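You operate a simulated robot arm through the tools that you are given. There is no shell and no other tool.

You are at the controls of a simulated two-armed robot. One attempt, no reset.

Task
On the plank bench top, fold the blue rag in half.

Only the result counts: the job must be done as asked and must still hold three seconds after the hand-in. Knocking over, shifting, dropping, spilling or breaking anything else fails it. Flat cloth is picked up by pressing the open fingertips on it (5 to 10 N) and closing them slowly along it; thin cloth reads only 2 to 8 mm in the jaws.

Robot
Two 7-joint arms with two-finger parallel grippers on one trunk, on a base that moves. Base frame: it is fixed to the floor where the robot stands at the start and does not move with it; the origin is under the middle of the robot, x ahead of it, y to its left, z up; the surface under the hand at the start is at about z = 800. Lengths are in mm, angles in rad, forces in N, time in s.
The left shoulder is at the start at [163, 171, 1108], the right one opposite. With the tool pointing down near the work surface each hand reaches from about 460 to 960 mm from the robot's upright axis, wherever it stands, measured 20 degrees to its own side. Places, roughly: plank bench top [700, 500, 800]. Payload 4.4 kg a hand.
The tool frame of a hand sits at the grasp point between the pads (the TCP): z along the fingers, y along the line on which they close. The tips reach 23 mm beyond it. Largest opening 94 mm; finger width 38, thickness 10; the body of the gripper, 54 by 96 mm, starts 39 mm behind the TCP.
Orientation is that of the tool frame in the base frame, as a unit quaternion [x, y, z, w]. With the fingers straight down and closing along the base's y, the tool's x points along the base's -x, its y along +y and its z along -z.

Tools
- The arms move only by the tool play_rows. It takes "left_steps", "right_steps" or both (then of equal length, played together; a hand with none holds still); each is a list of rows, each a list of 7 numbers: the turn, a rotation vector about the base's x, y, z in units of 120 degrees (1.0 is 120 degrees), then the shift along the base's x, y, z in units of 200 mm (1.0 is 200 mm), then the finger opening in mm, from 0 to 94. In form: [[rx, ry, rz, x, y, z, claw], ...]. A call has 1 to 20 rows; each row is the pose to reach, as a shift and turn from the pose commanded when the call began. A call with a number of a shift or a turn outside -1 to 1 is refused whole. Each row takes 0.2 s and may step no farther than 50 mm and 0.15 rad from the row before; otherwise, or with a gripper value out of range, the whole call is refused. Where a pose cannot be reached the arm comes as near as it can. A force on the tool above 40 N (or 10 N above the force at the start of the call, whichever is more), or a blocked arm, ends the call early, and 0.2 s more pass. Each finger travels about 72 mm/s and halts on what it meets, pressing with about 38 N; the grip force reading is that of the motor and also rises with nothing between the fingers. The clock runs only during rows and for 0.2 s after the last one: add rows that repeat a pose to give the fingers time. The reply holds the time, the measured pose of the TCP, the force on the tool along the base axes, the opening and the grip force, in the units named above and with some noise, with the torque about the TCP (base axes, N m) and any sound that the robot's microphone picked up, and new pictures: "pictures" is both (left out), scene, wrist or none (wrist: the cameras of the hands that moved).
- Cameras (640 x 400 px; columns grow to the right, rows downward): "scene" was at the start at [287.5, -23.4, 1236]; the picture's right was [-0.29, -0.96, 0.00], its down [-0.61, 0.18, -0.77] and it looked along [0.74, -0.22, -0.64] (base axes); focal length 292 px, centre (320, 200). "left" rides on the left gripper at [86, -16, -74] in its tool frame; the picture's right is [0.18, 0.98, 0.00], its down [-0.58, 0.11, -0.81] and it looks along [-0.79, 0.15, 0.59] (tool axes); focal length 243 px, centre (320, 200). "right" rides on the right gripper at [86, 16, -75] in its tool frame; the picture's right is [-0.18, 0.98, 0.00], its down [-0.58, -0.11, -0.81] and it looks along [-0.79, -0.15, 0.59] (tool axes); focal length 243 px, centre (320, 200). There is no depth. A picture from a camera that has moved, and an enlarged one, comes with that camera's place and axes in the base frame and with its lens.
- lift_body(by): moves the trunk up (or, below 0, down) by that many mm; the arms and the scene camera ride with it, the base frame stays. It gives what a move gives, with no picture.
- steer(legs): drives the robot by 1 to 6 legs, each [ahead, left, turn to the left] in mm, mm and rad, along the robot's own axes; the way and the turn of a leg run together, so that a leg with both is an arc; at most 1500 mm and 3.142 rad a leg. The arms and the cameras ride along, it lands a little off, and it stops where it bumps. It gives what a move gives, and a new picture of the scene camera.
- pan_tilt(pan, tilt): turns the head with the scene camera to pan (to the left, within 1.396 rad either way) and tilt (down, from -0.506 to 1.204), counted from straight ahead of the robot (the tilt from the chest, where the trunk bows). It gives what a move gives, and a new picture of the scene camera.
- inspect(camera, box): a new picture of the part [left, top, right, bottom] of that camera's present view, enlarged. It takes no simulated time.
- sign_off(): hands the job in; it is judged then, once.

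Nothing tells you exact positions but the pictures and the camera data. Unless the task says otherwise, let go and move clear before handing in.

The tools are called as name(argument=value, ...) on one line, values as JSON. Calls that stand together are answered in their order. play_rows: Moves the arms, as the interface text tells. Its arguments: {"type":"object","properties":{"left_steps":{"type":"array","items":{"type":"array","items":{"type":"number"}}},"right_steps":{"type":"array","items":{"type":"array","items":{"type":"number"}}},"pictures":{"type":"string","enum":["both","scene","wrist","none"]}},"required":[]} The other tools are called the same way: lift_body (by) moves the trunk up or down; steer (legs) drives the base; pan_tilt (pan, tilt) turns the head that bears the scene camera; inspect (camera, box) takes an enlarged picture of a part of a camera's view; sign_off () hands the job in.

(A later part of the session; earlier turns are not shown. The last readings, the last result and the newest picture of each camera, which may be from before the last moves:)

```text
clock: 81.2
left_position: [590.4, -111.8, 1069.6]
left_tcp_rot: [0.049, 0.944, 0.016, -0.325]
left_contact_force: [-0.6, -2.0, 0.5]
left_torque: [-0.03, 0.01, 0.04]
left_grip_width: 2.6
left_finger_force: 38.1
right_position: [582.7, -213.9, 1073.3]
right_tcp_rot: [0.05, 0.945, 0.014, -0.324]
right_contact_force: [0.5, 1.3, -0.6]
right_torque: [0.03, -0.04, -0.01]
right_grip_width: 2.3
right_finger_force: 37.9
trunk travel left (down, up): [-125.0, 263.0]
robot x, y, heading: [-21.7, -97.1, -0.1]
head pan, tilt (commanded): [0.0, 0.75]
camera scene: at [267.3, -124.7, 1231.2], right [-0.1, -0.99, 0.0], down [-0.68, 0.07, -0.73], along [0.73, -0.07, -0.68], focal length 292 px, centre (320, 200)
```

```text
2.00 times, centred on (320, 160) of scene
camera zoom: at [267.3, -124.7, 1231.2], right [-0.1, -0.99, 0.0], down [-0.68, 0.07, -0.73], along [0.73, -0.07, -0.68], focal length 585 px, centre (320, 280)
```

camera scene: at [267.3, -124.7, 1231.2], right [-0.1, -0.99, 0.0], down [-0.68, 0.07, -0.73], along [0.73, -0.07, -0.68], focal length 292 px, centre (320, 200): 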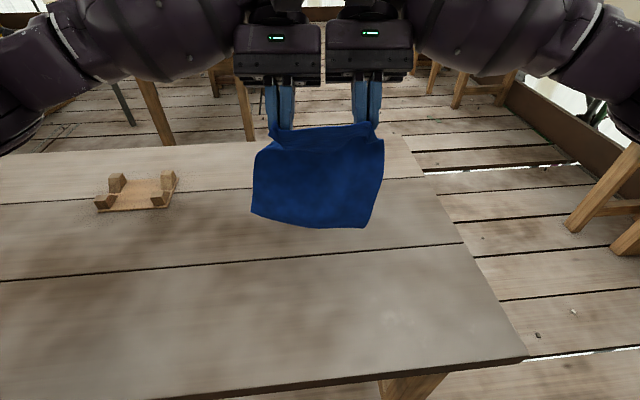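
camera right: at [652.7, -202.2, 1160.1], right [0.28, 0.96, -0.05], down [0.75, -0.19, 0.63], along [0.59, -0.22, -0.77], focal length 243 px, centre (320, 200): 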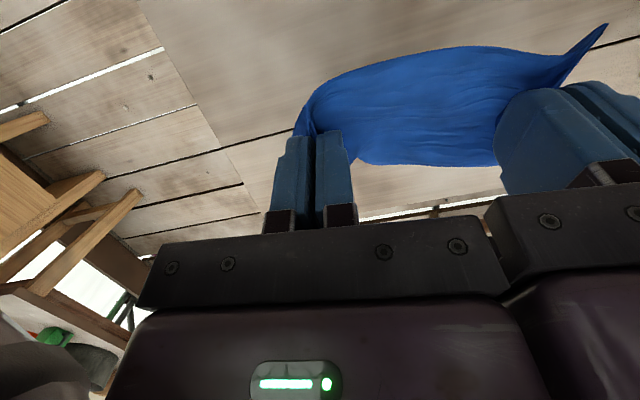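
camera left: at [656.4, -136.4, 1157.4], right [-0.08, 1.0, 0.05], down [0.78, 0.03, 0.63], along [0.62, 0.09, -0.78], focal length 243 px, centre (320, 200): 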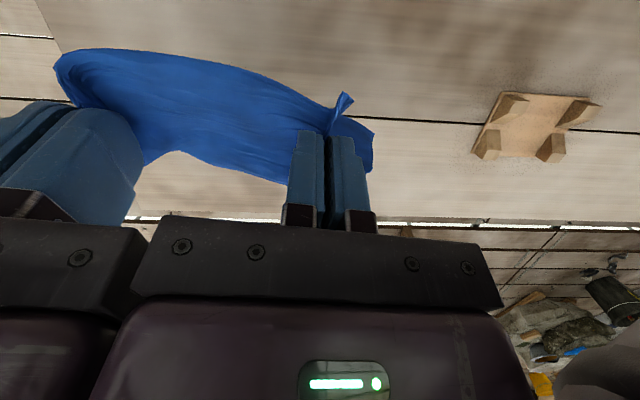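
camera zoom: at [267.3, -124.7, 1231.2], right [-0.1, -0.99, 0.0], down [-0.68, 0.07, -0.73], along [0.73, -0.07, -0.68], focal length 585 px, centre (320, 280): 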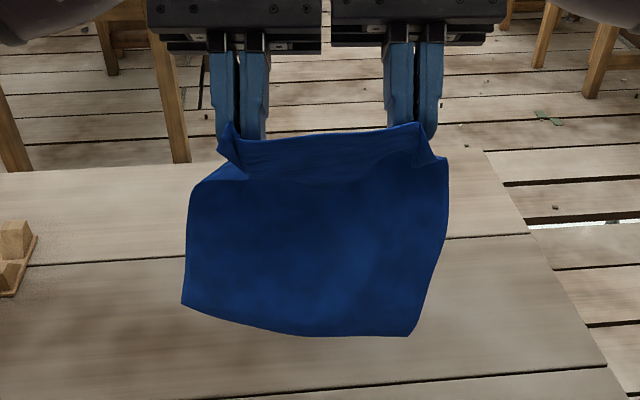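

The rag hangs straight along the jaw direction, leaning forward by about 20°. I'll try tilting the hands another 30° so it hangs vertical or slightly back toward the robot.

play_rows(left_steps=[[0.0042, 0.0415, 0, 0, 0, -0.01, 0], [0.0083, 0.0829, 0, 0, 0, -0.02, 0], [0.0125, 0.1244, 0, 0, 0, -0.035, 0], [0.0167, 0.1658, 0, 0, 0, -0.05, 0], [0.0208, 0.2073, 0, 0, 0, -0.065, 0], [0.025, 0.2488, 0, 0, 0, -0.077, 0], [0.025, 0.2488, 0, 0, 0, -0.077, 0], [0.025, 0.2488, 0, 0, 0, -0.077, 0]], right_steps=[[0.0042, 0.0415, 0, 0, 0, -0.01, 0], [0.0083, 0.0829, 0, 0, 0, -0.02, 0], [0.0125, 0.1244, 0, 0, 0, -0.035, 0], [0.0167, 0.1658, 0, 0, 0, -0.05, 0], [0.0208, 0.2073, 0, 0, 0, -0.065, 0], [0.025, 0.2488, 0, 0, 0, -0.077, 0], [0.025, 0.2488, 0, 0, 0, -0.077, 0], [0.025, 0.2488, 0, 0, 0, -0.077, 0]], pictures="both")

inspect(camera="scene", box=[220, 60, 420, 260])

```text
clock: 83.0
left_position: [590.2, -114.6, 1052.4]
left_tcp_rot: [0.043, 0.828, 0.028, -0.559]
left_contact_force: [-0.2, -0.1, -0.4]
left_torque: [0.06, -0.02, 0.04]
left_grip_width: 2.4
left_finger_force: 37.9
right_position: [584.3, -212.3, 1057.9]
right_tcp_rot: [0.044, 0.829, 0.025, -0.558]
right_contact_force: [0.5, -0.4, 0.6]
right_torque: [-0.03, -0.02, -0.01]
right_grip_width: 2.4
right_finger_force: 38.1
trunk travel left (down, up): [-125.0, 263.0]
robot x, y, heading: [-16.6, -98.1, -0.1]
head pan, tilt (commanded): [0.0, 0.75]
camera scene: at [267.3, -124.7, 1231.1], right [-0.1, -0.99, 0.0], down [-0.68, 0.07, -0.73], along [0.73, -0.07, -0.68], focal length 292 px, centre (320, 200)
camera right: at [621.9, -198.6, 1165.3], right [0.17, 0.97, -0.18], down [0.95, -0.21, -0.23], along [-0.26, -0.13, -0.96], focal length 243 px, centre (320, 200)
camera left: at [624.8, -132.8, 1161.9], right [0.03, 0.99, 0.17], down [0.97, 0.01, -0.24], along [-0.24, 0.17, -0.96], focal length 243 px, centre (320, 200)
```

scene: 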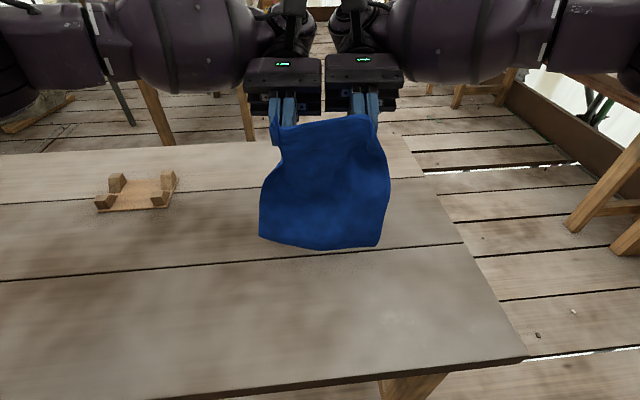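
right: 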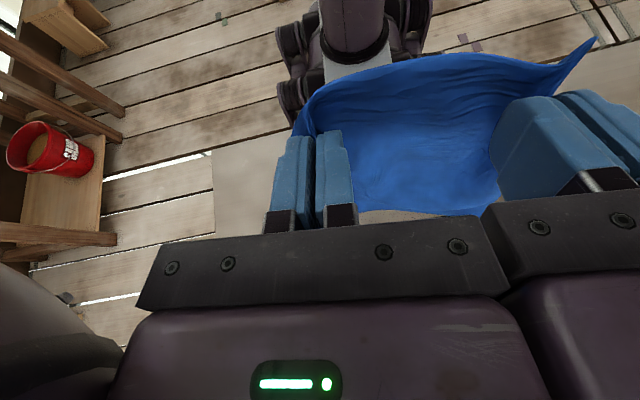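
left: 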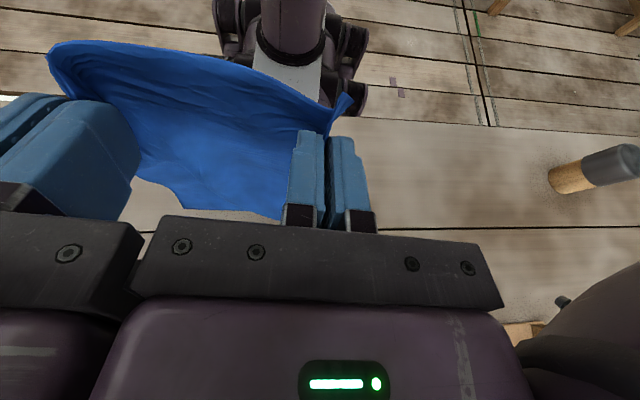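

```text
2.00 times, centred on (320, 160) of scene
camera zoom: at [267.3, -124.7, 1231.1], right [-0.1, -0.99, 0.0], down [-0.68, 0.07, -0.73], along [0.73, -0.07, -0.68], focal length 585 px, centre (320, 280)
```

zoom: 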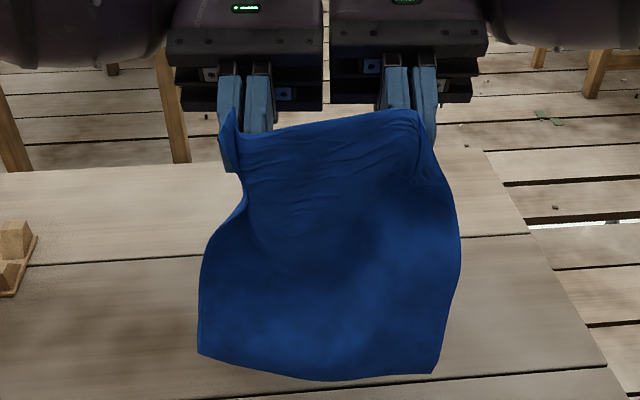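

The hands can tilt to 68° here and the rag hangs almost vertical, with the left side slightly further forward. I'll add more tilt, a bit more on the left, so it leans slightly back toward me and untwists.

play_rows(left_steps=[[0.0039, 0.0387, 0, -0.005, 0, -0.01, 0], [0.0078, 0.0774, 0, -0.01, 0, -0.02, 0], [0.0117, 0.1161, 0, -0.015, 0.001, -0.033, 0], [0.0117, 0.1161, 0, -0.015, 0.001, -0.033, 0], [0.0117, 0.1161, 0, -0.015, 0.001, -0.033, 0]], right_steps=[[0.002, 0.0193, 0, -0.002, 0, -0.006, 0], [0.0039, 0.0387, 0, -0.004, 0, -0.012, 0], [0.0058, 0.058, 0, -0.006, 0.001, -0.017, 0], [0.0058, 0.058, 0, -0.006, 0.001, -0.017, 0], [0.0058, 0.058, 0, -0.006, 0.001, -0.017, 0]], pictures="scene")

inspect(camera="scene", box=[220, 60, 420, 260])

```text
clock: 84.2
left_position: [586.9, -112.5, 1049.8]
left_tcp_rot: [0.04, 0.78, 0.031, -0.624]
left_contact_force: [-0.6, -0.3, -1.0]
left_torque: [0.0, -0.01, 0.0]
left_grip_width: 1.8
left_finger_force: 38.0
left hand out of reach, approached as far as the arm can: row 3, 4, 5
right_position: [582.0, -212.3, 1056.4]
right_tcp_rot: [0.042, 0.793, 0.027, -0.607]
right_contact_force: [0.6, 0.2, -0.1]
right_torque: [-0.04, 0.0, -0.04]
right_grip_width: 2.4
right_finger_force: 38.4
trunk travel left (down, up): [-125.0, 263.0]
robot x, y, heading: [-21.9, -98.8, -0.108]
head pan, tilt (commanded): [0.0, 0.75]
camera scene: at [267.1, -124.5, 1231.2], right [-0.1, -0.99, 0.0], down [-0.68, 0.07, -0.73], along [0.73, -0.07, -0.68], focal length 292 px, centre (320, 200)
```

scene: 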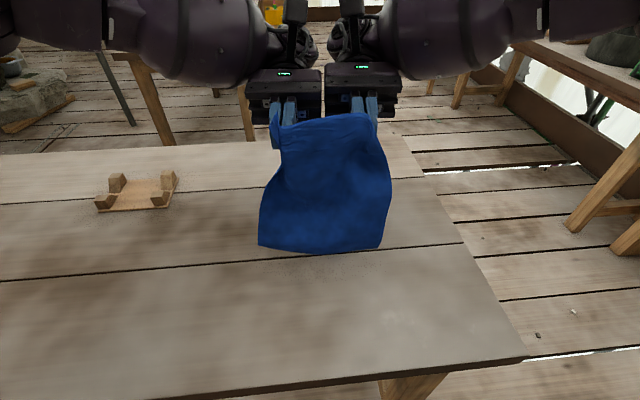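

```text
2.00 times, centred on (320, 160) of scene
camera zoom: at [267.1, -124.5, 1231.2], right [-0.1, -0.99, 0.0], down [-0.68, 0.07, -0.73], along [0.73, -0.07, -0.68], focal length 585 px, centre (320, 280)
```

zoom: 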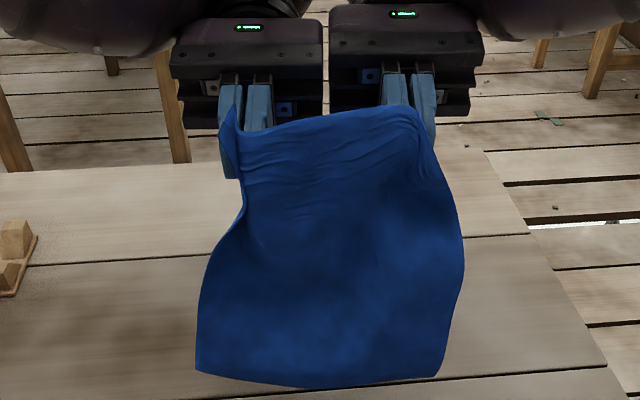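

The rag hangs nearly vertical and square, with its bottom edge about 20 mm above the table. I'll lower it to touch, then move forward and down diagonally so the lower part trails toward me.

play_rows(left_steps=[[0, 0, 0, 0, 0, -0.06, 0], [0, 0, 0, 0, 0, -0.12, 0], [0, 0, 0, 0.0, 0, -0.15, 0], [0, 0, 0, 0.05, -0.005, -0.16, 0], [0, 0, 0, 0.1, -0.01, -0.17, 0], [0, 0, 0, 0.15, -0.015, -0.18, 0], [0, 0, 0, 0.2, -0.02, -0.2, 0], [0, 0, 0, 0.25, -0.025, -0.22, 0], [0, 0, 0, 0.25, -0.025, -0.22, 0]], right_steps=[[0, 0, 0, 0, 0, -0.06, 0], [0, 0, 0, 0, 0, -0.12, 0], [0, 0, 0, 0.0, 0, -0.15, 0], [0, 0, 0, 0.05, -0.005, -0.16, 0], [0, 0, 0, 0.1, -0.01, -0.17, 0], [0, 0, 0, 0.15, -0.015, -0.18, 0], [0, 0, 0, 0.2, -0.02, -0.2, 0], [0, 0, 0, 0.25, -0.025, -0.22, 0], [0, 0, 0, 0.25, -0.025, -0.22, 0]], pictures="scene")

inspect(camera="scene", box=[220, 60, 420, 280])

```text
clock: 86.2
left_position: [603.3, -112.0, 1010.6]
left_tcp_rot: [0.039, 0.78, 0.029, -0.624]
left_contact_force: [-0.3, -5.9, 0.9]
left_torque: [-0.02, 0.03, 0.2]
left_grip_width: 2.5
left_finger_force: 38.4
left hand out of reach, approached as far as the arm can: row 5, 6, 7, 8, 9
right_position: [591.8, -214.0, 1021.5]
right_tcp_rot: [0.043, 0.793, 0.028, -0.607]
right_contact_force: [1.4, 6.0, -0.5]
right_torque: [-0.03, -0.03, -0.14]
right_grip_width: 2.3
right_finger_force: 38.3
right hand out of reach, approached as far as the arm can: row 5, 6, 7, 8, 9
trunk travel left (down, up): [-125.0, 263.0]
robot x, y, heading: [-22.5, -92.2, -0.101]
head pan, tilt (commanded): [0.0, 0.75]
camera scene: at [267.5, -124.2, 1231.1], right [-0.1, -0.99, 0.0], down [-0.68, 0.07, -0.73], along [0.73, -0.07, -0.68], focal length 292 px, centre (320, 200)
```

scene: 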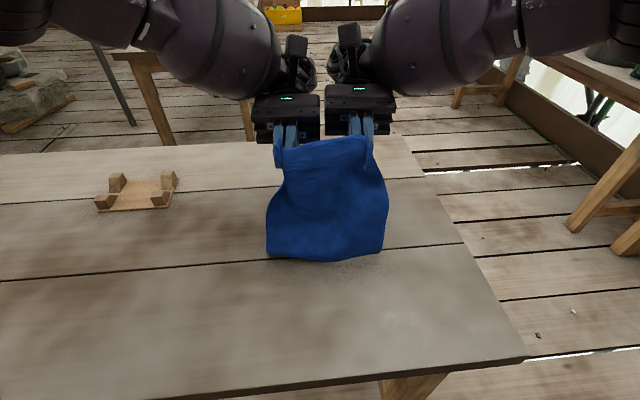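

```text
1.82 times, centred on (320, 170) of scene
camera zoom: at [267.5, -124.2, 1231.1], right [-0.1, -0.99, 0.0], down [-0.68, 0.07, -0.73], along [0.73, -0.07, -0.68], focal length 532 px, centre (320, 254)
```

zoom: 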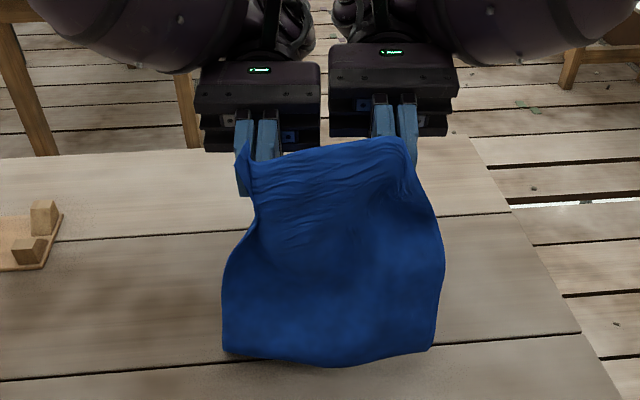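

The bottom edge is resting on the table at about x=578 to 596, but the steep tilt limits further motion. I'll ease the tilt while moving the hands forward past the bottom edge, and check that it stays put.

play_rows(left_steps=[[-0.002, -0.02, 0, 0.035, -0.0035, -0.004, 0], [-0.004, -0.04, 0, 0.07, -0.007, -0.008, 0], [-0.006, -0.06, 0, 0.105, -0.0105, -0.012, 0], [-0.008, -0.08, 0, 0.14, -0.014, -0.016, 0], [-0.01, -0.0995, 0, 0.175, -0.0175, -0.02, 0], [-0.01, -0.0995, 0, 0.21, -0.021, -0.021, 0], [-0.01, -0.0995, 0, 0.21, -0.021, -0.021, 0]], right_steps=[[-0.002, -0.02, 0, 0.035, -0.0035, -0.004, 0], [-0.004, -0.04, 0, 0.07, -0.007, -0.01, 0], [-0.006, -0.06, 0, 0.105, -0.0105, -0.018, 0], [-0.008, -0.08, 0, 0.14, -0.014, -0.028, 0], [-0.01, -0.0995, 0, 0.175, -0.0175, -0.04, 0], [-0.01, -0.0995, 0, 0.21, -0.021, -0.05, 0], [-0.01, -0.0995, 0, 0.21, -0.021, -0.05, 0]], pictures="scene")

inspect(camera="scene", box=[220, 60, 420, 280])

```text
clock: 87.8
left_position: [644.7, -117.4, 1005.7]
left_tcp_rot: [0.043, 0.841, 0.027, -0.539]
left_contact_force: [-0.7, -8.1, 1.3]
left_torque: [-0.07, 0.04, 0.26]
left_grip_width: 2.6
left_finger_force: 37.5
right_position: [637.0, -219.6, 1013.9]
right_tcp_rot: [0.045, 0.852, 0.024, -0.521]
right_contact_force: [0.6, 7.3, -1.6]
right_torque: [0.01, -0.07, -0.23]
right_grip_width: 2.4
right_finger_force: 37.9
trunk travel left (down, up): [-125.0, 263.0]
robot x, y, heading: [-21.0, -95.9, -0.099]
head pan, tilt (commanded): [0.0, 0.75]
camera scene: at [267.6, -124.7, 1231.0], right [-0.1, -0.99, 0.0], down [-0.68, 0.07, -0.73], along [0.73, -0.07, -0.68], focal length 292 px, centre (320, 200)
```

scene: 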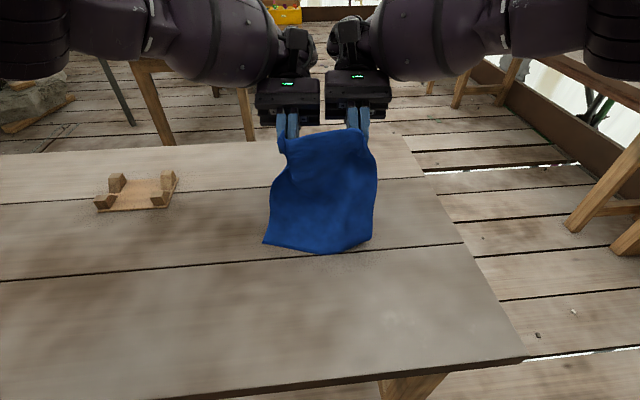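

```text
1.82 times, centred on (320, 170) of scene
camera zoom: at [267.6, -124.7, 1231.0], right [-0.1, -0.99, 0.0], down [-0.68, 0.07, -0.73], along [0.73, -0.07, -0.68], focal length 532 px, centre (320, 254)
```

zoom: 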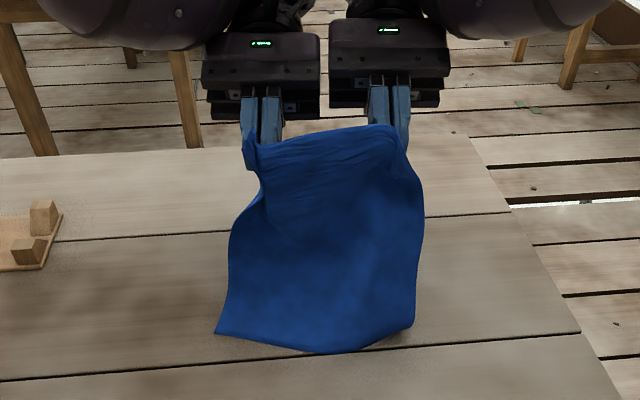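

The middle of the bottom edge is now behind the hands. I'll lower with only a little forward motion so the lower part lies down toward me.

play_rows(left_steps=[[-0.0014, -0.0138, 0, 0.0131, -0.0013, -0.046, 0], [-0.0028, -0.0276, 0, 0.0262, -0.0026, -0.092, 0], [-0.0042, -0.0414, 0, 0.0393, -0.004, -0.138, 0], [-0.0055, -0.0553, 0, 0.0524, -0.0053, -0.183, 0], [-0.0069, -0.0691, 0, 0.0655, -0.0066, -0.229, 0], [-0.0083, -0.0829, 0, 0.0786, -0.0079, -0.275, 0], [-0.0083, -0.0829, 0, 0.0786, -0.0079, -0.275, 0]], right_steps=[[-0.0014, -0.0138, 0, 0.0131, -0.0013, -0.05, 0], [-0.0028, -0.0276, 0, 0.0262, -0.0026, -0.1, 0], [-0.0042, -0.0414, 0, 0.0393, -0.004, -0.15, 0], [-0.0055, -0.0553, 0, 0.0524, -0.0053, -0.2, 0], [-0.0069, -0.0691, 0, 0.0655, -0.0066, -0.25, 0], [-0.0083, -0.0829, 0, 0.0786, -0.0079, -0.3, 0], [-0.0083, -0.0829, 0, 0.0786, -0.0079, -0.3, 0]], pictures="scene")

inspect(camera="scene", box=[220, 80, 420, 280])

```text
clock: 89.4
left_position: [658.9, -117.3, 950.9]
left_tcp_rot: [0.044, 0.885, 0.022, -0.464]
left_contact_force: [-1.1, -12.2, 1.6]
left_torque: [-0.09, 0.04, 0.4]
left_grip_width: 2.1
left_finger_force: 37.9
right_position: [650.8, -221.8, 954.9]
right_tcp_rot: [0.047, 0.894, 0.019, -0.444]
right_contact_force: [0.2, 12.9, -0.9]
right_torque: [0.06, -0.06, -0.32]
right_grip_width: 2.2
right_finger_force: 38.2
trunk travel left (down, up): [-125.0, 263.0]
robot x, y, heading: [-15.4, -97.1, -0.101]
head pan, tilt (commanded): [0.0, 0.75]
camera scene: at [266.8, -124.6, 1231.4], right [-0.1, -0.99, 0.0], down [-0.68, 0.07, -0.73], along [0.73, -0.07, -0.68], focal length 292 px, centre (320, 200)
```

scene: 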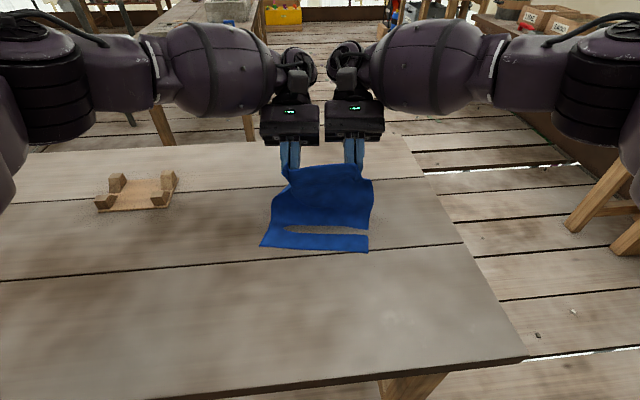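

```text
2.00 times, centred on (320, 180) of scene
camera zoom: at [266.8, -124.6, 1231.4], right [-0.1, -0.99, 0.0], down [-0.68, 0.07, -0.73], along [0.73, -0.07, -0.68], focal length 585 px, centre (320, 240)
```

zoom: 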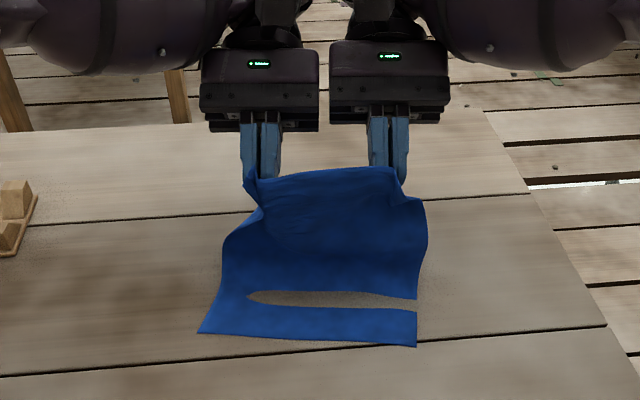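

This works: the lower part now lies on the table toward me, with its edge from about (614,-47) to (578,-245), and the rest rises to the hands. I'll lower the held edge toward that edge, rotating the fingers forward so the loop forms on the far side. I'm also shifting left and yawing slightly to line the edges up.

play_rows(left_steps=[[-0.0063, -0.0622, -0.0032, -0.0078, 0.0073, -0.038, 0], [-0.0125, -0.1244, -0.0064, -0.0155, 0.0145, -0.076, 0], [-0.0188, -0.1866, -0.0096, -0.0285, 0.022, -0.12, 0], [-0.025, -0.2488, -0.0128, -0.0415, 0.03, -0.164, 0], [-0.0313, -0.311, -0.016, -0.0585, 0.0388, -0.21, 0], [-0.0375, -0.3732, -0.0192, -0.0755, 0.0475, -0.2565, 0], [-0.0375, -0.3732, -0.0192, -0.0755, 0.0475, -0.2565, 0]], right_steps=[[-0.006, -0.0594, -0.0032, -0.0123, 0.0088, -0.0485, 0], [-0.012, -0.1188, -0.0064, -0.0245, 0.0175, -0.097, 0], [-0.018, -0.1782, -0.0096, -0.0415, 0.0273, -0.141, 0], [-0.024, -0.2376, -0.0128, -0.0585, 0.037, -0.185, 0], [-0.03, -0.297, -0.016, -0.0798, 0.0473, -0.231, 0], [-0.036, -0.3564, -0.0192, -0.101, 0.0575, -0.2775, 0], [-0.036, -0.3564, -0.0192, -0.101, 0.0575, -0.2775, 0]], pictures="both")

inspect(camera="scene", box=[220, 100, 420, 300])

```text
clock: 91.0
left_position: [644.2, -109.2, 898.5]
left_tcp_rot: [0.068, 0.994, 0.013, -0.089]
left_contact_force: [-1.6, -3.8, 0.0]
left_torque: [-0.1, 0.03, 0.07]
left_grip_width: 2.2
left_finger_force: 37.9
right_position: [630.7, -209.5, 897.0]
right_tcp_rot: [0.072, 0.994, 0.011, -0.085]
right_contact_force: [0.5, 4.3, -1.7]
right_torque: [0.1, -0.01, -0.05]
right_grip_width: 2.1
right_finger_force: 37.7
trunk travel left (down, up): [-125.0, 263.0]
robot x, y, heading: [-21.8, -94.6, -0.1]
head pan, tilt (commanded): [0.0, 0.75]
camera scene: at [267.3, -124.7, 1231.1], right [-0.1, -0.99, 0.0], down [-0.68, 0.07, -0.73], along [0.73, -0.07, -0.68], focal length 292 px, centre (320, 200)
camera right: at [562.4, -183.2, 985.0], right [0.32, 0.95, -0.02], down [0.69, -0.22, 0.69], along [0.65, -0.24, -0.72], focal length 243 px, centre (320, 200)
camera left: at [571.8, -116.3, 988.2], right [-0.04, 1.0, 0.05], down [0.72, 0.0, 0.69], along [0.69, 0.06, -0.72], focal length 243 px, centre (320, 200)
```

scene: 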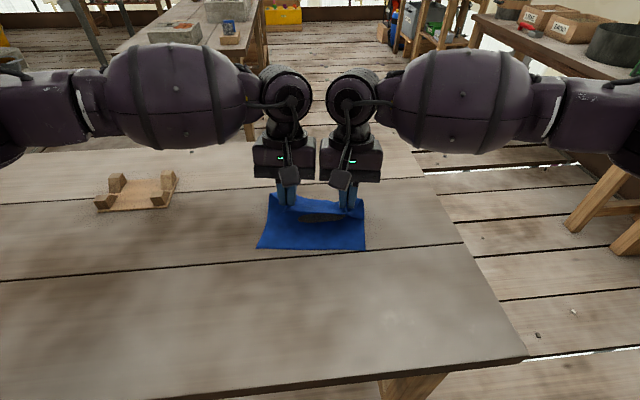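
right: 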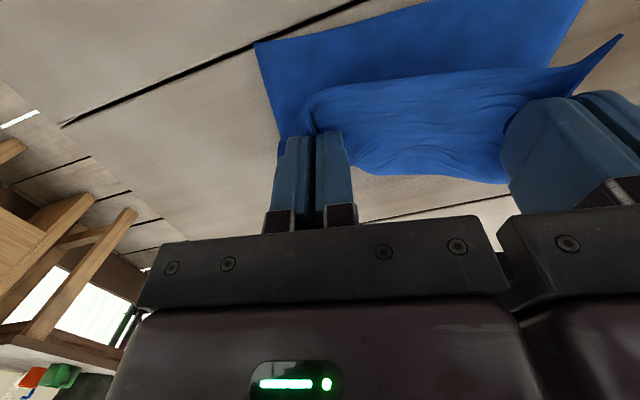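
left: 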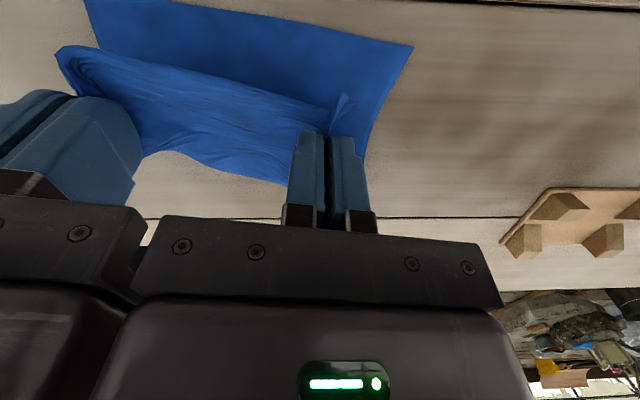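

```text
2.00 times, centred on (320, 200) of scene
camera zoom: at [267.3, -124.7, 1231.1], right [-0.1, -0.99, 0.0], down [-0.68, 0.07, -0.73], along [0.73, -0.07, -0.68], focal length 585 px, centre (320, 200)
```

zoom: 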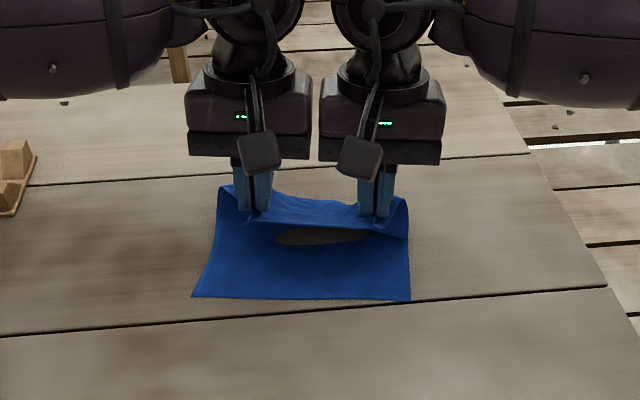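

The lower half now lies flat with its near edge from (611,-42) to (585,-240), and the held edge is about 75 mm above it. I'll shift about 14 mm left and bring the held edge down over the lower edge while tilting the fingers forward.

play_rows(left_steps=[[-0.0063, -0.0448, 0, -0.0163, 0.016, -0.03, 0], [-0.0126, -0.0896, 0, -0.0326, 0.032, -0.065, 0], [-0.0189, -0.1344, 0, -0.049, 0.048, -0.105, 0], [-0.0251, -0.1791, 0, -0.0651, 0.064, -0.15, 0], [-0.0314, -0.2239, 0, -0.0814, 0.075, -0.195, 0], [-0.0377, -0.2687, 0, -0.0977, 0.08, -0.24, 0], [-0.044, -0.3135, 0, -0.114, 0.08, -0.286, 0], [-0.044, -0.3135, 0, -0.114, 0.08, -0.286, 0]], right_steps=[[-0.0063, -0.0448, 0, -0.0163, 0.016, -0.03, 0], [-0.0126, -0.0896, 0, -0.0326, 0.032, -0.065, 0], [-0.0189, -0.1344, 0, -0.049, 0.048, -0.105, 0], [-0.0251, -0.1791, 0, -0.0651, 0.064, -0.15, 0], [-0.0314, -0.2239, 0, -0.0814, 0.075, -0.195, 0], [-0.0377, -0.2687, 0, -0.0977, 0.0805, -0.24, 0], [-0.044, -0.3135, 0, -0.114, 0.0805, -0.2795, 0], [-0.044, -0.3135, 0, -0.114, 0.0805, -0.2795, 0]], pictures="both")

inspect(camera="scene", box=[220, 100, 420, 300])

```text
clock: 92.8
left_position: [623.1, -93.4, 840.7]
left_tcp_rot: [0.064, 0.969, -0.01, 0.238]
left_contact_force: [-1.0, -3.4, -0.1]
left_torque: [-0.09, 0.05, -0.01]
left_grip_width: 2.1
left_finger_force: 38.2
right_position: [608.3, -194.5, 842.2]
right_tcp_rot: [0.066, 0.968, -0.011, 0.243]
right_contact_force: [0.2, 4.1, -0.3]
right_torque: [0.12, 0.01, 0.04]
right_grip_width: 2.3
right_finger_force: 37.8
trunk travel left (down, up): [-125.0, 263.0]
robot x, y, heading: [-20.8, -97.9, -0.104]
head pan, tilt (commanded): [0.0, 0.75]
camera scene: at [267.0, -124.7, 1231.3], right [-0.1, -0.99, 0.0], down [-0.68, 0.07, -0.73], along [0.73, -0.07, -0.68], focal length 292 px, centre (320, 200)
camera right: at [500.7, -161.6, 866.9], right [0.29, 0.95, 0.1], down [0.11, -0.14, 0.98], along [0.95, -0.28, -0.15], focal length 243 px, centre (320, 200)
camera left: at [509.8, -94.8, 867.7], right [-0.03, 1.0, -0.08], down [0.15, 0.08, 0.99], along [0.99, 0.02, -0.15], focal length 243 px, centre (320, 200)
```

scene: 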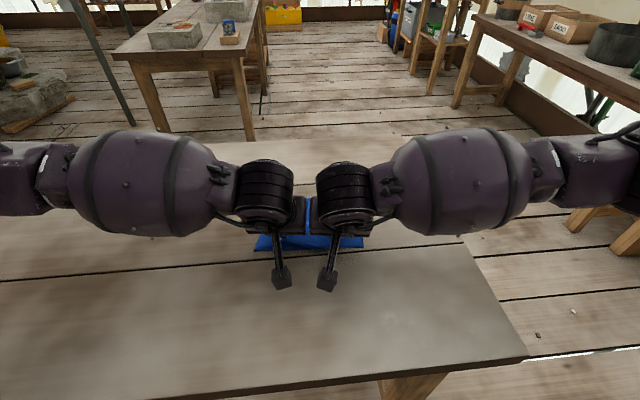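
right: 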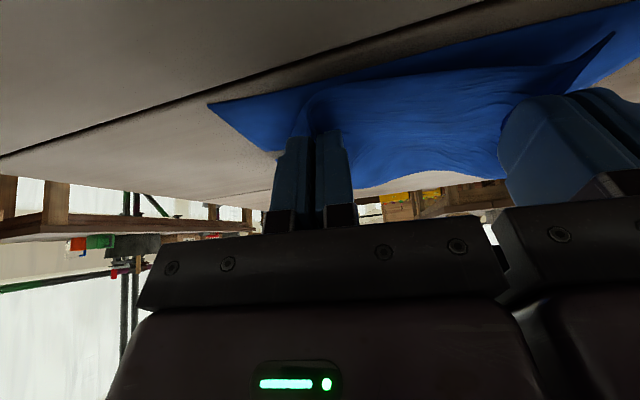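
left: 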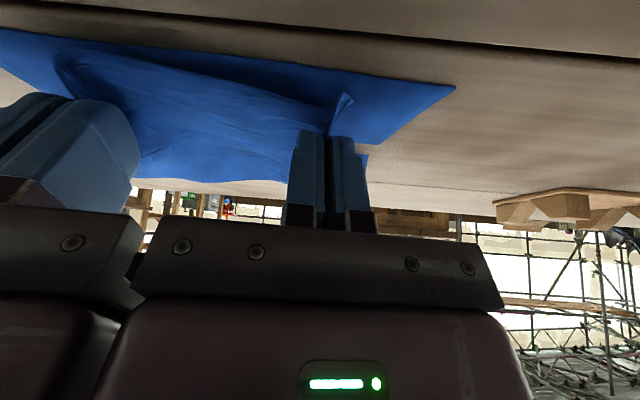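

```text
2.00 times, centred on (320, 200) of scene
camera zoom: at [267.0, -124.7, 1231.3], right [-0.1, -0.99, 0.0], down [-0.68, 0.07, -0.73], along [0.73, -0.07, -0.68], focal length 585 px, centre (320, 200)
```

zoom: 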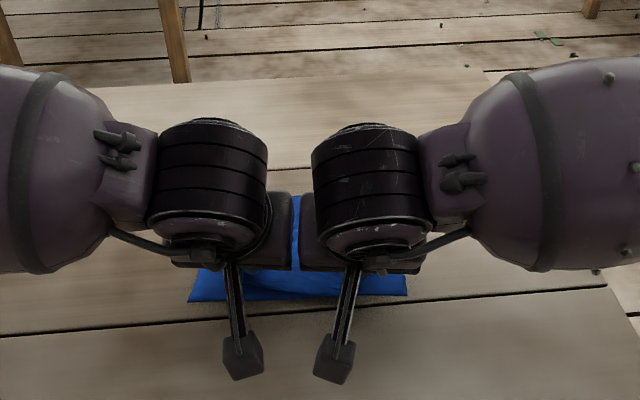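

The held edge is now just above the lower edge and nearly aligned, needing about 4.5° of rotation. I'll rotate the hem slightly to match, then lower until it just touches.

play_rows(left_steps=[[0, 0, 0.0125, -0.007, 0, 0, 0], [0, 0, 0.025, -0.014, 0, -0.005, 0], [0, 0, 0.0375, -0.02, 0, -0.012, 0], [0, 0, 0.0375, -0.02, 0, -0.02, 0], [0, 0, 0.0375, -0.02, 0, -0.025, 0], [0, 0, 0.0375, -0.02, 0, -0.025, 0]], right_steps=[[0, 0, 0.0125, 0.007, 0, 0, 0], [0, 0, 0.025, 0.014, 0, -0.005, 0], [0, 0, 0.0375, 0.02, 0, -0.012, 0], [0, 0, 0.0375, 0.02, 0, -0.022, 0], [0, 0, 0.0375, 0.02, 0, -0.03, 0], [0, 0, 0.0375, 0.02, 0, -0.03, 0]], pictures="both")

```text
clock: 94.2
left_position: [617.1, -92.5, 836.6]
left_tcp_rot: [0.026, 0.971, -0.001, 0.239]
left_contact_force: [-1.0, -1.9, 0.3]
left_torque: [-0.06, 0.02, -0.03]
left_grip_width: 2.4
left_finger_force: 37.7
right_position: [612.8, -193.6, 835.9]
right_tcp_rot: [0.029, 0.97, -0.001, 0.242]
right_contact_force: [0.5, 1.2, -1.0]
right_torque: [0.0, -0.03, -0.01]
right_grip_width: 2.4
right_finger_force: 38.3
trunk travel left (down, up): [-125.0, 263.0]
robot x, y, heading: [-19.0, -94.7, -0.101]
head pan, tilt (commanded): [0.0, 0.75]
camera scene: at [267.2, -124.7, 1231.2], right [-0.1, -0.99, 0.0], down [-0.68, 0.07, -0.73], along [0.73, -0.07, -0.68], focal length 292 px, centre (320, 200)
camera right: at [503.2, -169.9, 860.8], right [0.22, 0.97, 0.1], down [0.13, -0.13, 0.98], along [0.97, -0.2, -0.15], focal length 243 px, centre (320, 200)
camera left: at [506.2, -103.2, 862.9], right [-0.11, 0.99, -0.08], down [0.15, 0.09, 0.99], along [0.98, 0.1, -0.15], focal length 243 px, centre (320, 200)
```

scene: 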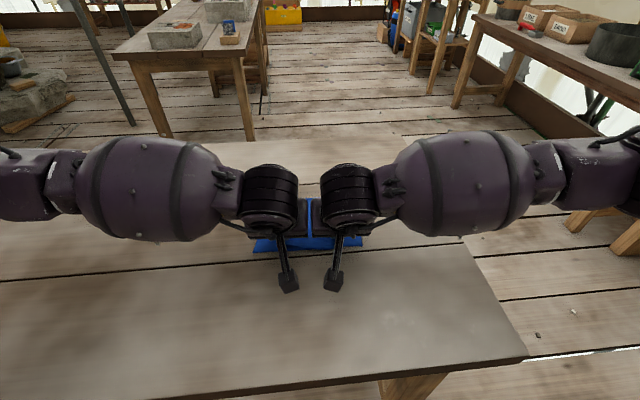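
right: 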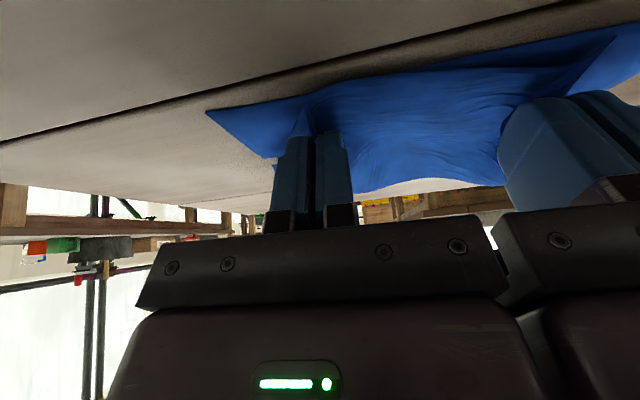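
left: 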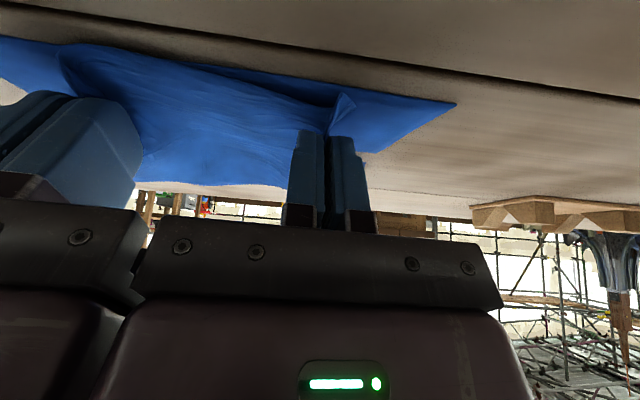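

The edges are within a few millimetres of each other. I'll nudge 5 mm left, settle the hem onto the lower layer, and open the fingers slowly while moving the hands slightly apart to spread the gathers.

play_rows(left_steps=[[0, 0, 0, 0, 0.012, 0, 0], [0, 0, 0, 0, 0.025, -0.008, 0], [0, 0, 0, 0, 0.025, -0.015, 0], [0, 0, 0, 0, 0.025, -0.015, 4], [0, 0, 0, 0, 0.03, -0.015, 8], [0, 0, 0, 0, 0.035, -0.015, 12], [0, 0, 0, 0, 0.04, -0.015, 16], [0, 0, 0, 0, 0.046, -0.015, 20], [0, 0, 0, 0, 0.052, -0.015, 24], [0, 0, 0, 0, 0.058, -0.015, 28], [0, 0, 0, 0, 0.064, -0.015, 32], [0, 0, 0, 0, 0.07, -0.015, 36], [0, 0, 0, 0, 0.075, -0.015, 40], [0, 0, 0, 0, 0.075, -0.015, 44]], right_steps=[[0, 0, 0, 0, 0.012, 0, 0], [0, 0, 0, 0, 0.025, -0.008, 0], [0, 0, 0, 0, 0.025, -0.013, 0], [0, 0, 0, 0, 0.025, -0.013, 4], [0, 0, 0, 0, 0.02, -0.013, 8], [0, 0, 0, 0, 0.015, -0.013, 12], [0, 0, 0, 0, 0.01, -0.013, 16], [0, 0, 0, 0, 0.004, -0.013, 20], [0, 0, 0, 0, -0.002, -0.013, 24], [0, 0, 0, 0, -0.008, -0.013, 28], [0, 0, 0, 0, -0.014, -0.013, 32], [0, 0, 0, 0, -0.02, -0.013, 36], [0, 0, 0, 0, -0.025, -0.013, 40], [0, 0, 0, 0, -0.025, -0.013, 44]], pictures="both")

```text
clock: 97.2
left_position: [617.7, -77.8, 832.7]
left_tcp_rot: [0.027, 0.971, -0.001, 0.239]
left_contact_force: [0.2, -0.1, -0.2]
left_torque: [-0.01, 0.0, -0.01]
left_grip_width: 44.0
left_finger_force: 0.1
right_position: [611.1, -198.9, 832.8]
right_tcp_rot: [0.029, 0.969, -0.002, 0.243]
right_contact_force: [-0.1, 0.5, 0.0]
right_torque: [-0.01, 0.01, 0.03]
right_grip_width: 43.9
right_finger_force: 0.0
trunk travel left (down, up): [-125.0, 263.0]
robot x, y, heading: [-19.4, -95.3, -0.104]
head pan, tilt (commanded): [0.0, 0.75]
camera scene: at [267.3, -124.7, 1231.2], right [-0.1, -0.99, 0.0], down [-0.68, 0.07, -0.73], along [0.73, -0.07, -0.68], focal length 292 px, centre (320, 200)
camera right: at [502.7, -175.2, 858.3], right [0.22, 0.97, 0.1], down [0.13, -0.13, 0.98], along [0.97, -0.2, -0.15], focal length 243 px, centre (320, 200)
camera left: at [505.9, -88.9, 859.9], right [-0.11, 0.99, -0.08], down [0.15, 0.09, 0.99], along [0.98, 0.1, -0.15], focal length 243 px, centre (320, 200)
```

scene: 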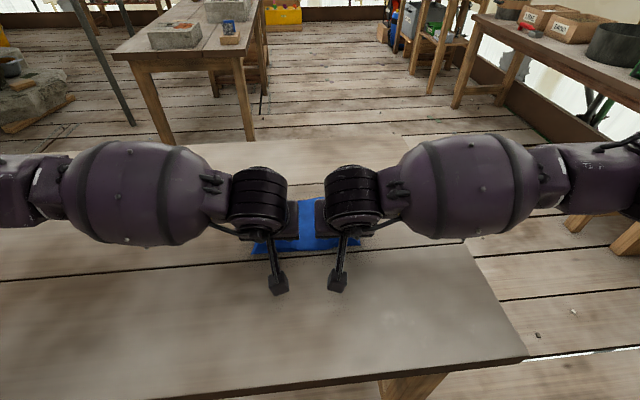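
right: 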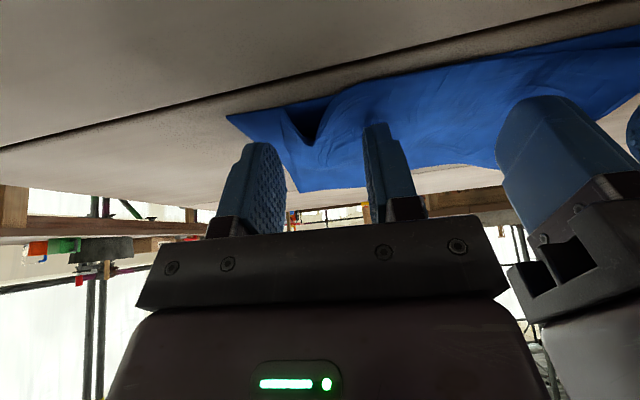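
left: 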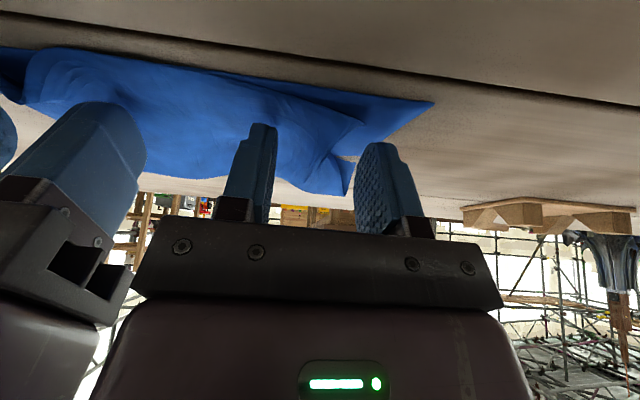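

Both hands are open and the hem has relaxed. I'll lift straight up and move the hands aside and back to look at the result.

play_rows(left_steps=[[0, 0, 0, 0, 0, 0.05, 44], [0, 0, 0, 0, 0, 0.12, 50], [0, 0, 0, 0, 0.02, 0.22, 50], [0, 0, 0, 0, 0.1, 0.32, 50], [0, 0, 0, -0.05, 0.25, 0.4, 50], [0, 0, 0, -0.1, 0.42, 0.4, 50], [0, 0, 0, -0.15, 0.6, 0.4, 50], [0, 0, 0, -0.15, 0.75, 0.4, 50]], right_steps=[[0, 0, 0, 0, 0, 0.05, 44], [0, 0, 0, 0, 0, 0.12, 50], [0, 0, 0, 0, -0.02, 0.22, 50], [0, 0, 0, 0, -0.1, 0.32, 50], [0, 0, 0, -0.05, -0.25, 0.4, 50], [0, 0, 0, -0.1, -0.42, 0.4, 50], [0, 0, 0, -0.15, -0.6, 0.4, 50], [0, 0, 0, -0.15, -0.75, 0.4, 50]], pictures="scene")

inspect(camera="scene", box=[230, 150, 400, 270])

```text
clock: 99.0
left_position: [587.4, 72.4, 913.9]
left_tcp_rot: [0.026, 0.971, -0.001, 0.239]
left_contact_force: [0.4, 0.0, 0.2]
left_torque: [-0.01, 0.0, 0.0]
left_grip_width: 49.9
left_finger_force: 0.0
right_position: [580.3, -348.6, 913.4]
right_tcp_rot: [0.028, 0.97, -0.002, 0.243]
right_contact_force: [-0.7, 0.5, -0.3]
right_torque: [0.01, -0.05, -0.01]
right_grip_width: 50.2
right_finger_force: 0.0
trunk travel left (down, up): [-125.0, 263.0]
robot x, y, heading: [-22.9, -97.1, -0.102]
head pan, tilt (commanded): [0.0, 0.75]
camera scene: at [266.8, -124.7, 1231.4], right [-0.1, -0.99, 0.0], down [-0.68, 0.07, -0.73], along [0.73, -0.07, -0.68], focal length 292 px, centre (320, 200)
```

scene: 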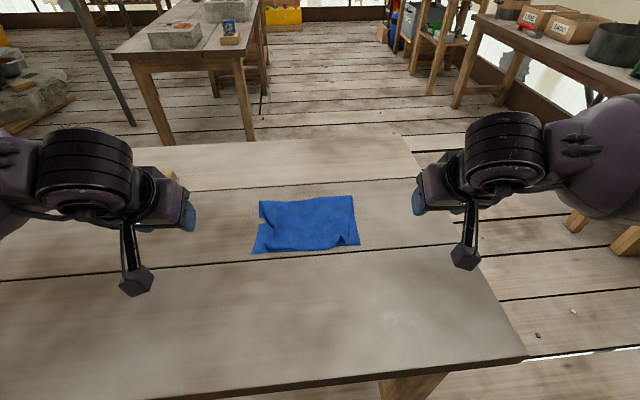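

```text
3.33 times, centred on (315, 210) of scene
camera zoom: at [266.8, -124.7, 1231.4], right [-0.1, -0.99, 0.0], down [-0.68, 0.07, -0.73], along [0.73, -0.07, -0.68], focal length 975 px, centre (337, 167)
```

zoom: 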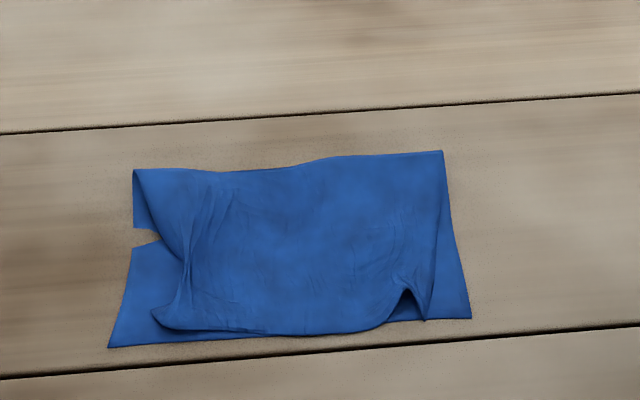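

It's a proper half fold: the fold line is at the far side near x=730 and the near edges lie flush in the middle. Gathers left in the hem keep the upper corners about 25 mm in from the lower ones. I'll smooth them outward with light strokes, starting with the right side while the left hand anchors.

play_rows(left_steps=[[0.0013, 0.0259, 0, 0.0226, -0.0735, -0.02, 40], [0.0026, 0.0518, 0, 0.045, -0.147, -0.04, 30], [0.0039, 0.0777, 0, 0.0677, -0.22, -0.06, 20], [0.0052, 0.1036, 0, 0.09, -0.294, -0.08, 10], [0.0065, 0.1294, 0, 0.1128, -0.368, -0.1, 0], [0.0078, 0.1553, 0, 0.1353, -0.441, -0.12, 0], [0.0091, 0.1812, 0, 0.158, -0.515, -0.14, 0], [0.0104, 0.2071, 0, 0.18, -0.588, -0.18, 0], [0.0117, 0.233, 0, 0.203, -0.662, -0.22, 0], [0.0117, 0.233, 0, 0.203, -0.662, -0.27, 0], [0.0117, 0.233, 0, 0.203, -0.662, -0.27, 0]], right_steps=[[0.0013, 0.0259, 0, 0.0215, 0.098, -0.02, 40], [0.0026, 0.0518, 0, 0.043, 0.196, -0.03, 30], [0.0039, 0.0777, 0, 0.0645, 0.294, -0.04, 20], [0.0052, 0.1036, 0, 0.086, 0.392, -0.05, 10], [0.0065, 0.1294, 0, 0.1075, 0.49, -0.06, 0], [0.0078, 0.1553, 0, 0.129, 0.588, -0.07, 0], [0.0091, 0.1812, 0, 0.1505, 0.686, -0.08, 0], [0.0104, 0.2071, 0, 0.172, 0.785, -0.14, 0], [0.0117, 0.233, 0, 0.1935, 0.883, -0.2, 0], [0.0117, 0.233, 0, 0.1935, 0.883, -0.27, 0], [0.0117, 0.233, 0, 0.1935, 0.883, -0.27, 0]], pictures="both")

```text
clock: 101.4
left_position: [629.2, -60.6, 858.9]
left_tcp_rot: [0.028, 1.0, 0.004, -0.003]
left_contact_force: [0.0, 1.1, -0.4]
left_torque: [0.0, -0.05, -0.01]
left_grip_width: 0.1
left_finger_force: 38.2
right_position: [621.5, -173.1, 860.6]
right_tcp_rot: [0.03, 1.0, 0.002, 0.001]
right_contact_force: [-1.0, -0.3, 0.1]
right_torque: [0.02, 0.04, -0.01]
right_grip_width: 0.2
right_finger_force: 37.9
trunk travel left (down, up): [-125.0, 263.0]
robot x, y, heading: [-18.8, -96.2, -0.102]
head pan, tilt (commanded): [0.0, 0.75]
camera scene: at [267.1, -124.7, 1231.3], right [-0.1, -0.99, 0.0], down [-0.68, 0.07, -0.73], along [0.73, -0.07, -0.68], focal length 292 px, centre (320, 200)
camera right: at [536.3, -150.3, 933.9], right [0.24, 0.97, 0.01], down [0.57, -0.15, 0.81], along [0.78, -0.19, -0.59], focal length 243 px, centre (320, 200)
camera left: at [541.8, -72.5, 935.4], right [-0.13, 0.99, 0.01], down [0.59, 0.07, 0.8], along [0.8, 0.11, -0.6], focal length 243 px, centre (320, 200)
```

scene: 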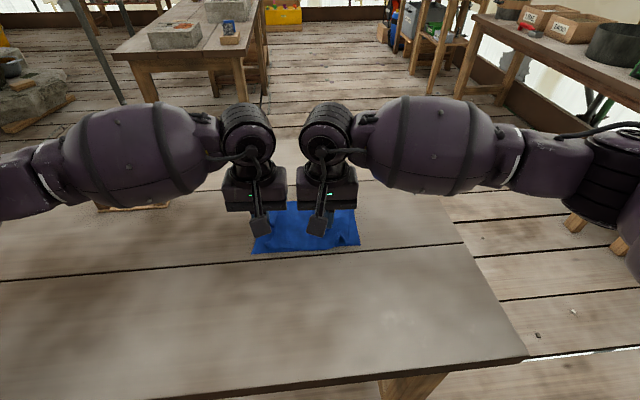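
right: 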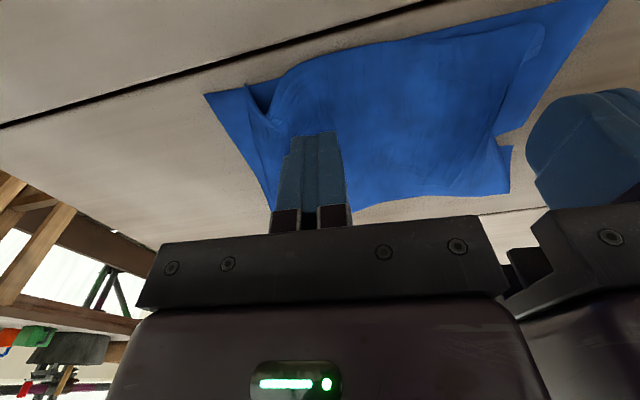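
left: 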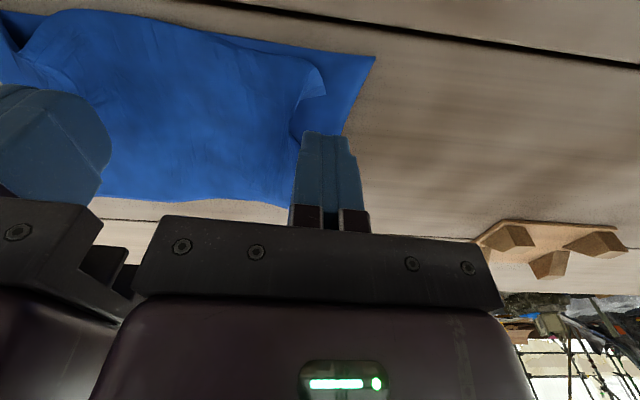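

Both wrist views show the upper corners about 25 mm inside the lower ones, with small curls near the edges. I'll place the closed fingertips just inside each curl, press lightly, and sweep both hands outward together.

play_rows(left_steps=[[0, 0, 0, -0.03, -0.04, 0, 0], [0, 0, 0, -0.05, -0.077, -0.04, 0], [0, 0, 0, -0.05, -0.077, -0.09, 0], [0, 0, 0, -0.05, -0.077, -0.13, 0], [0, 0, 0, -0.05, -0.077, -0.15, 0], [0, 0, 0, -0.05, -0.077, -0.16, 0], [0, 0, 0, -0.05, -0.077, -0.16, 0]], right_steps=[[0, 0, 0, -0.01, -0.02, 0, 0], [0, 0, 0, -0.01, -0.04, -0.04, 0], [0, 0, 0, -0.01, -0.04, -0.09, 0], [0, 0, 0, -0.01, -0.04, -0.13, 0], [0, 0, 0, -0.01, -0.04, -0.15, 0], [0, 0, 0, -0.01, -0.04, -0.16, 0], [0, 0, 0, -0.01, -0.04, -0.16, 0]], pictures="wrist")

```text
clock: 103.0
left_position: [617.6, -75.3, 827.8]
left_tcp_rot: [0.028, 1.0, 0.005, -0.002]
left_contact_force: [-0.7, 0.2, 0.8]
left_torque: [0.02, 0.01, -0.01]
left_grip_width: 0.1
left_finger_force: 37.9
right_position: [619.9, -181.1, 828.4]
right_tcp_rot: [0.03, 1.0, 0.003, 0.001]
right_contact_force: [0.1, -0.1, 0.1]
right_torque: [-0.02, 0.0, 0.02]
right_grip_width: 0.0
right_finger_force: 38.5
trunk travel left (down, up): [-125.0, 263.0]
robot x, y, heading: [-20.5, -99.5, -0.104]
head pan, tilt (commanded): [0.0, 0.75]
camera right: at [534.2, -157.3, 901.7], right [0.24, 0.97, 0.01], down [0.57, -0.15, 0.81], along [0.78, -0.19, -0.59], focal length 243 px, centre (320, 200)
camera left: at [531.5, -87.4, 902.7], right [-0.13, 0.99, 0.01], down [0.59, 0.07, 0.8], along [0.8, 0.11, -0.59], focal length 243 px, centre (320, 200)
```

right: 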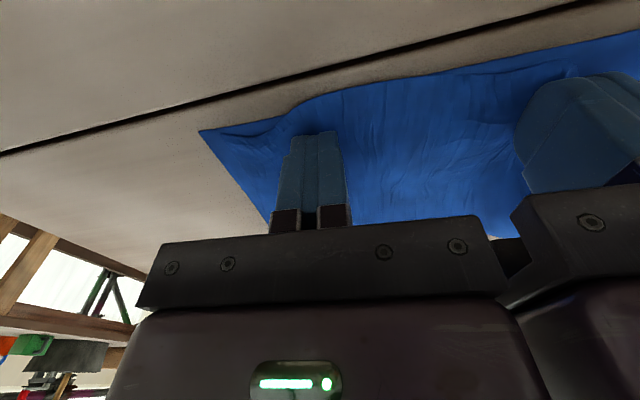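
left: 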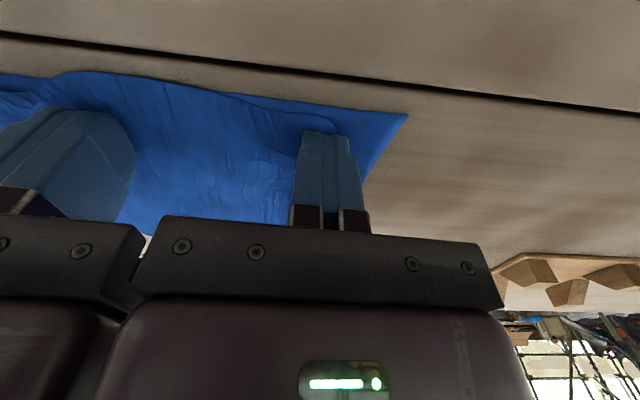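

play_rows(left_steps=[[0, 0, 0, 0, 0, -0.005, 0], [0, 0, 0, 0, 0, -0.009, 0], [0, 0, 0, 0, 0, -0.009, 0]], right_steps=[[0, 0, 0, 0, 0, -0.005, 0], [0, 0, 0, 0, 0, -0.01, 0], [0, 0, 0, 0, 0, -0.01, 0]], pictures="none")

```text
clock: 103.8
left_position: [618.2, -75.2, 825.9]
left_tcp_rot: [0.027, 1.0, 0.005, -0.002]
left_contact_force: [0.1, 1.9, 4.6]
left_torque: [-0.01, -0.06, -0.02]
left_grip_width: 0.0
left_finger_force: 37.8
right_position: [619.1, -180.8, 826.1]
right_tcp_rot: [0.03, 1.0, 0.003, 0.002]
right_contact_force: [-0.3, 0.2, 2.4]
right_torque: [0.0, 0.0, 0.02]
right_grip_width: 0.0
right_finger_force: 38.0
trunk travel left (down, up): [-125.0, 263.0]
robot x, y, heading: [-18.8, -99.2, -0.103]
head pan, tilt (commanded): [0.0, 0.75]
```

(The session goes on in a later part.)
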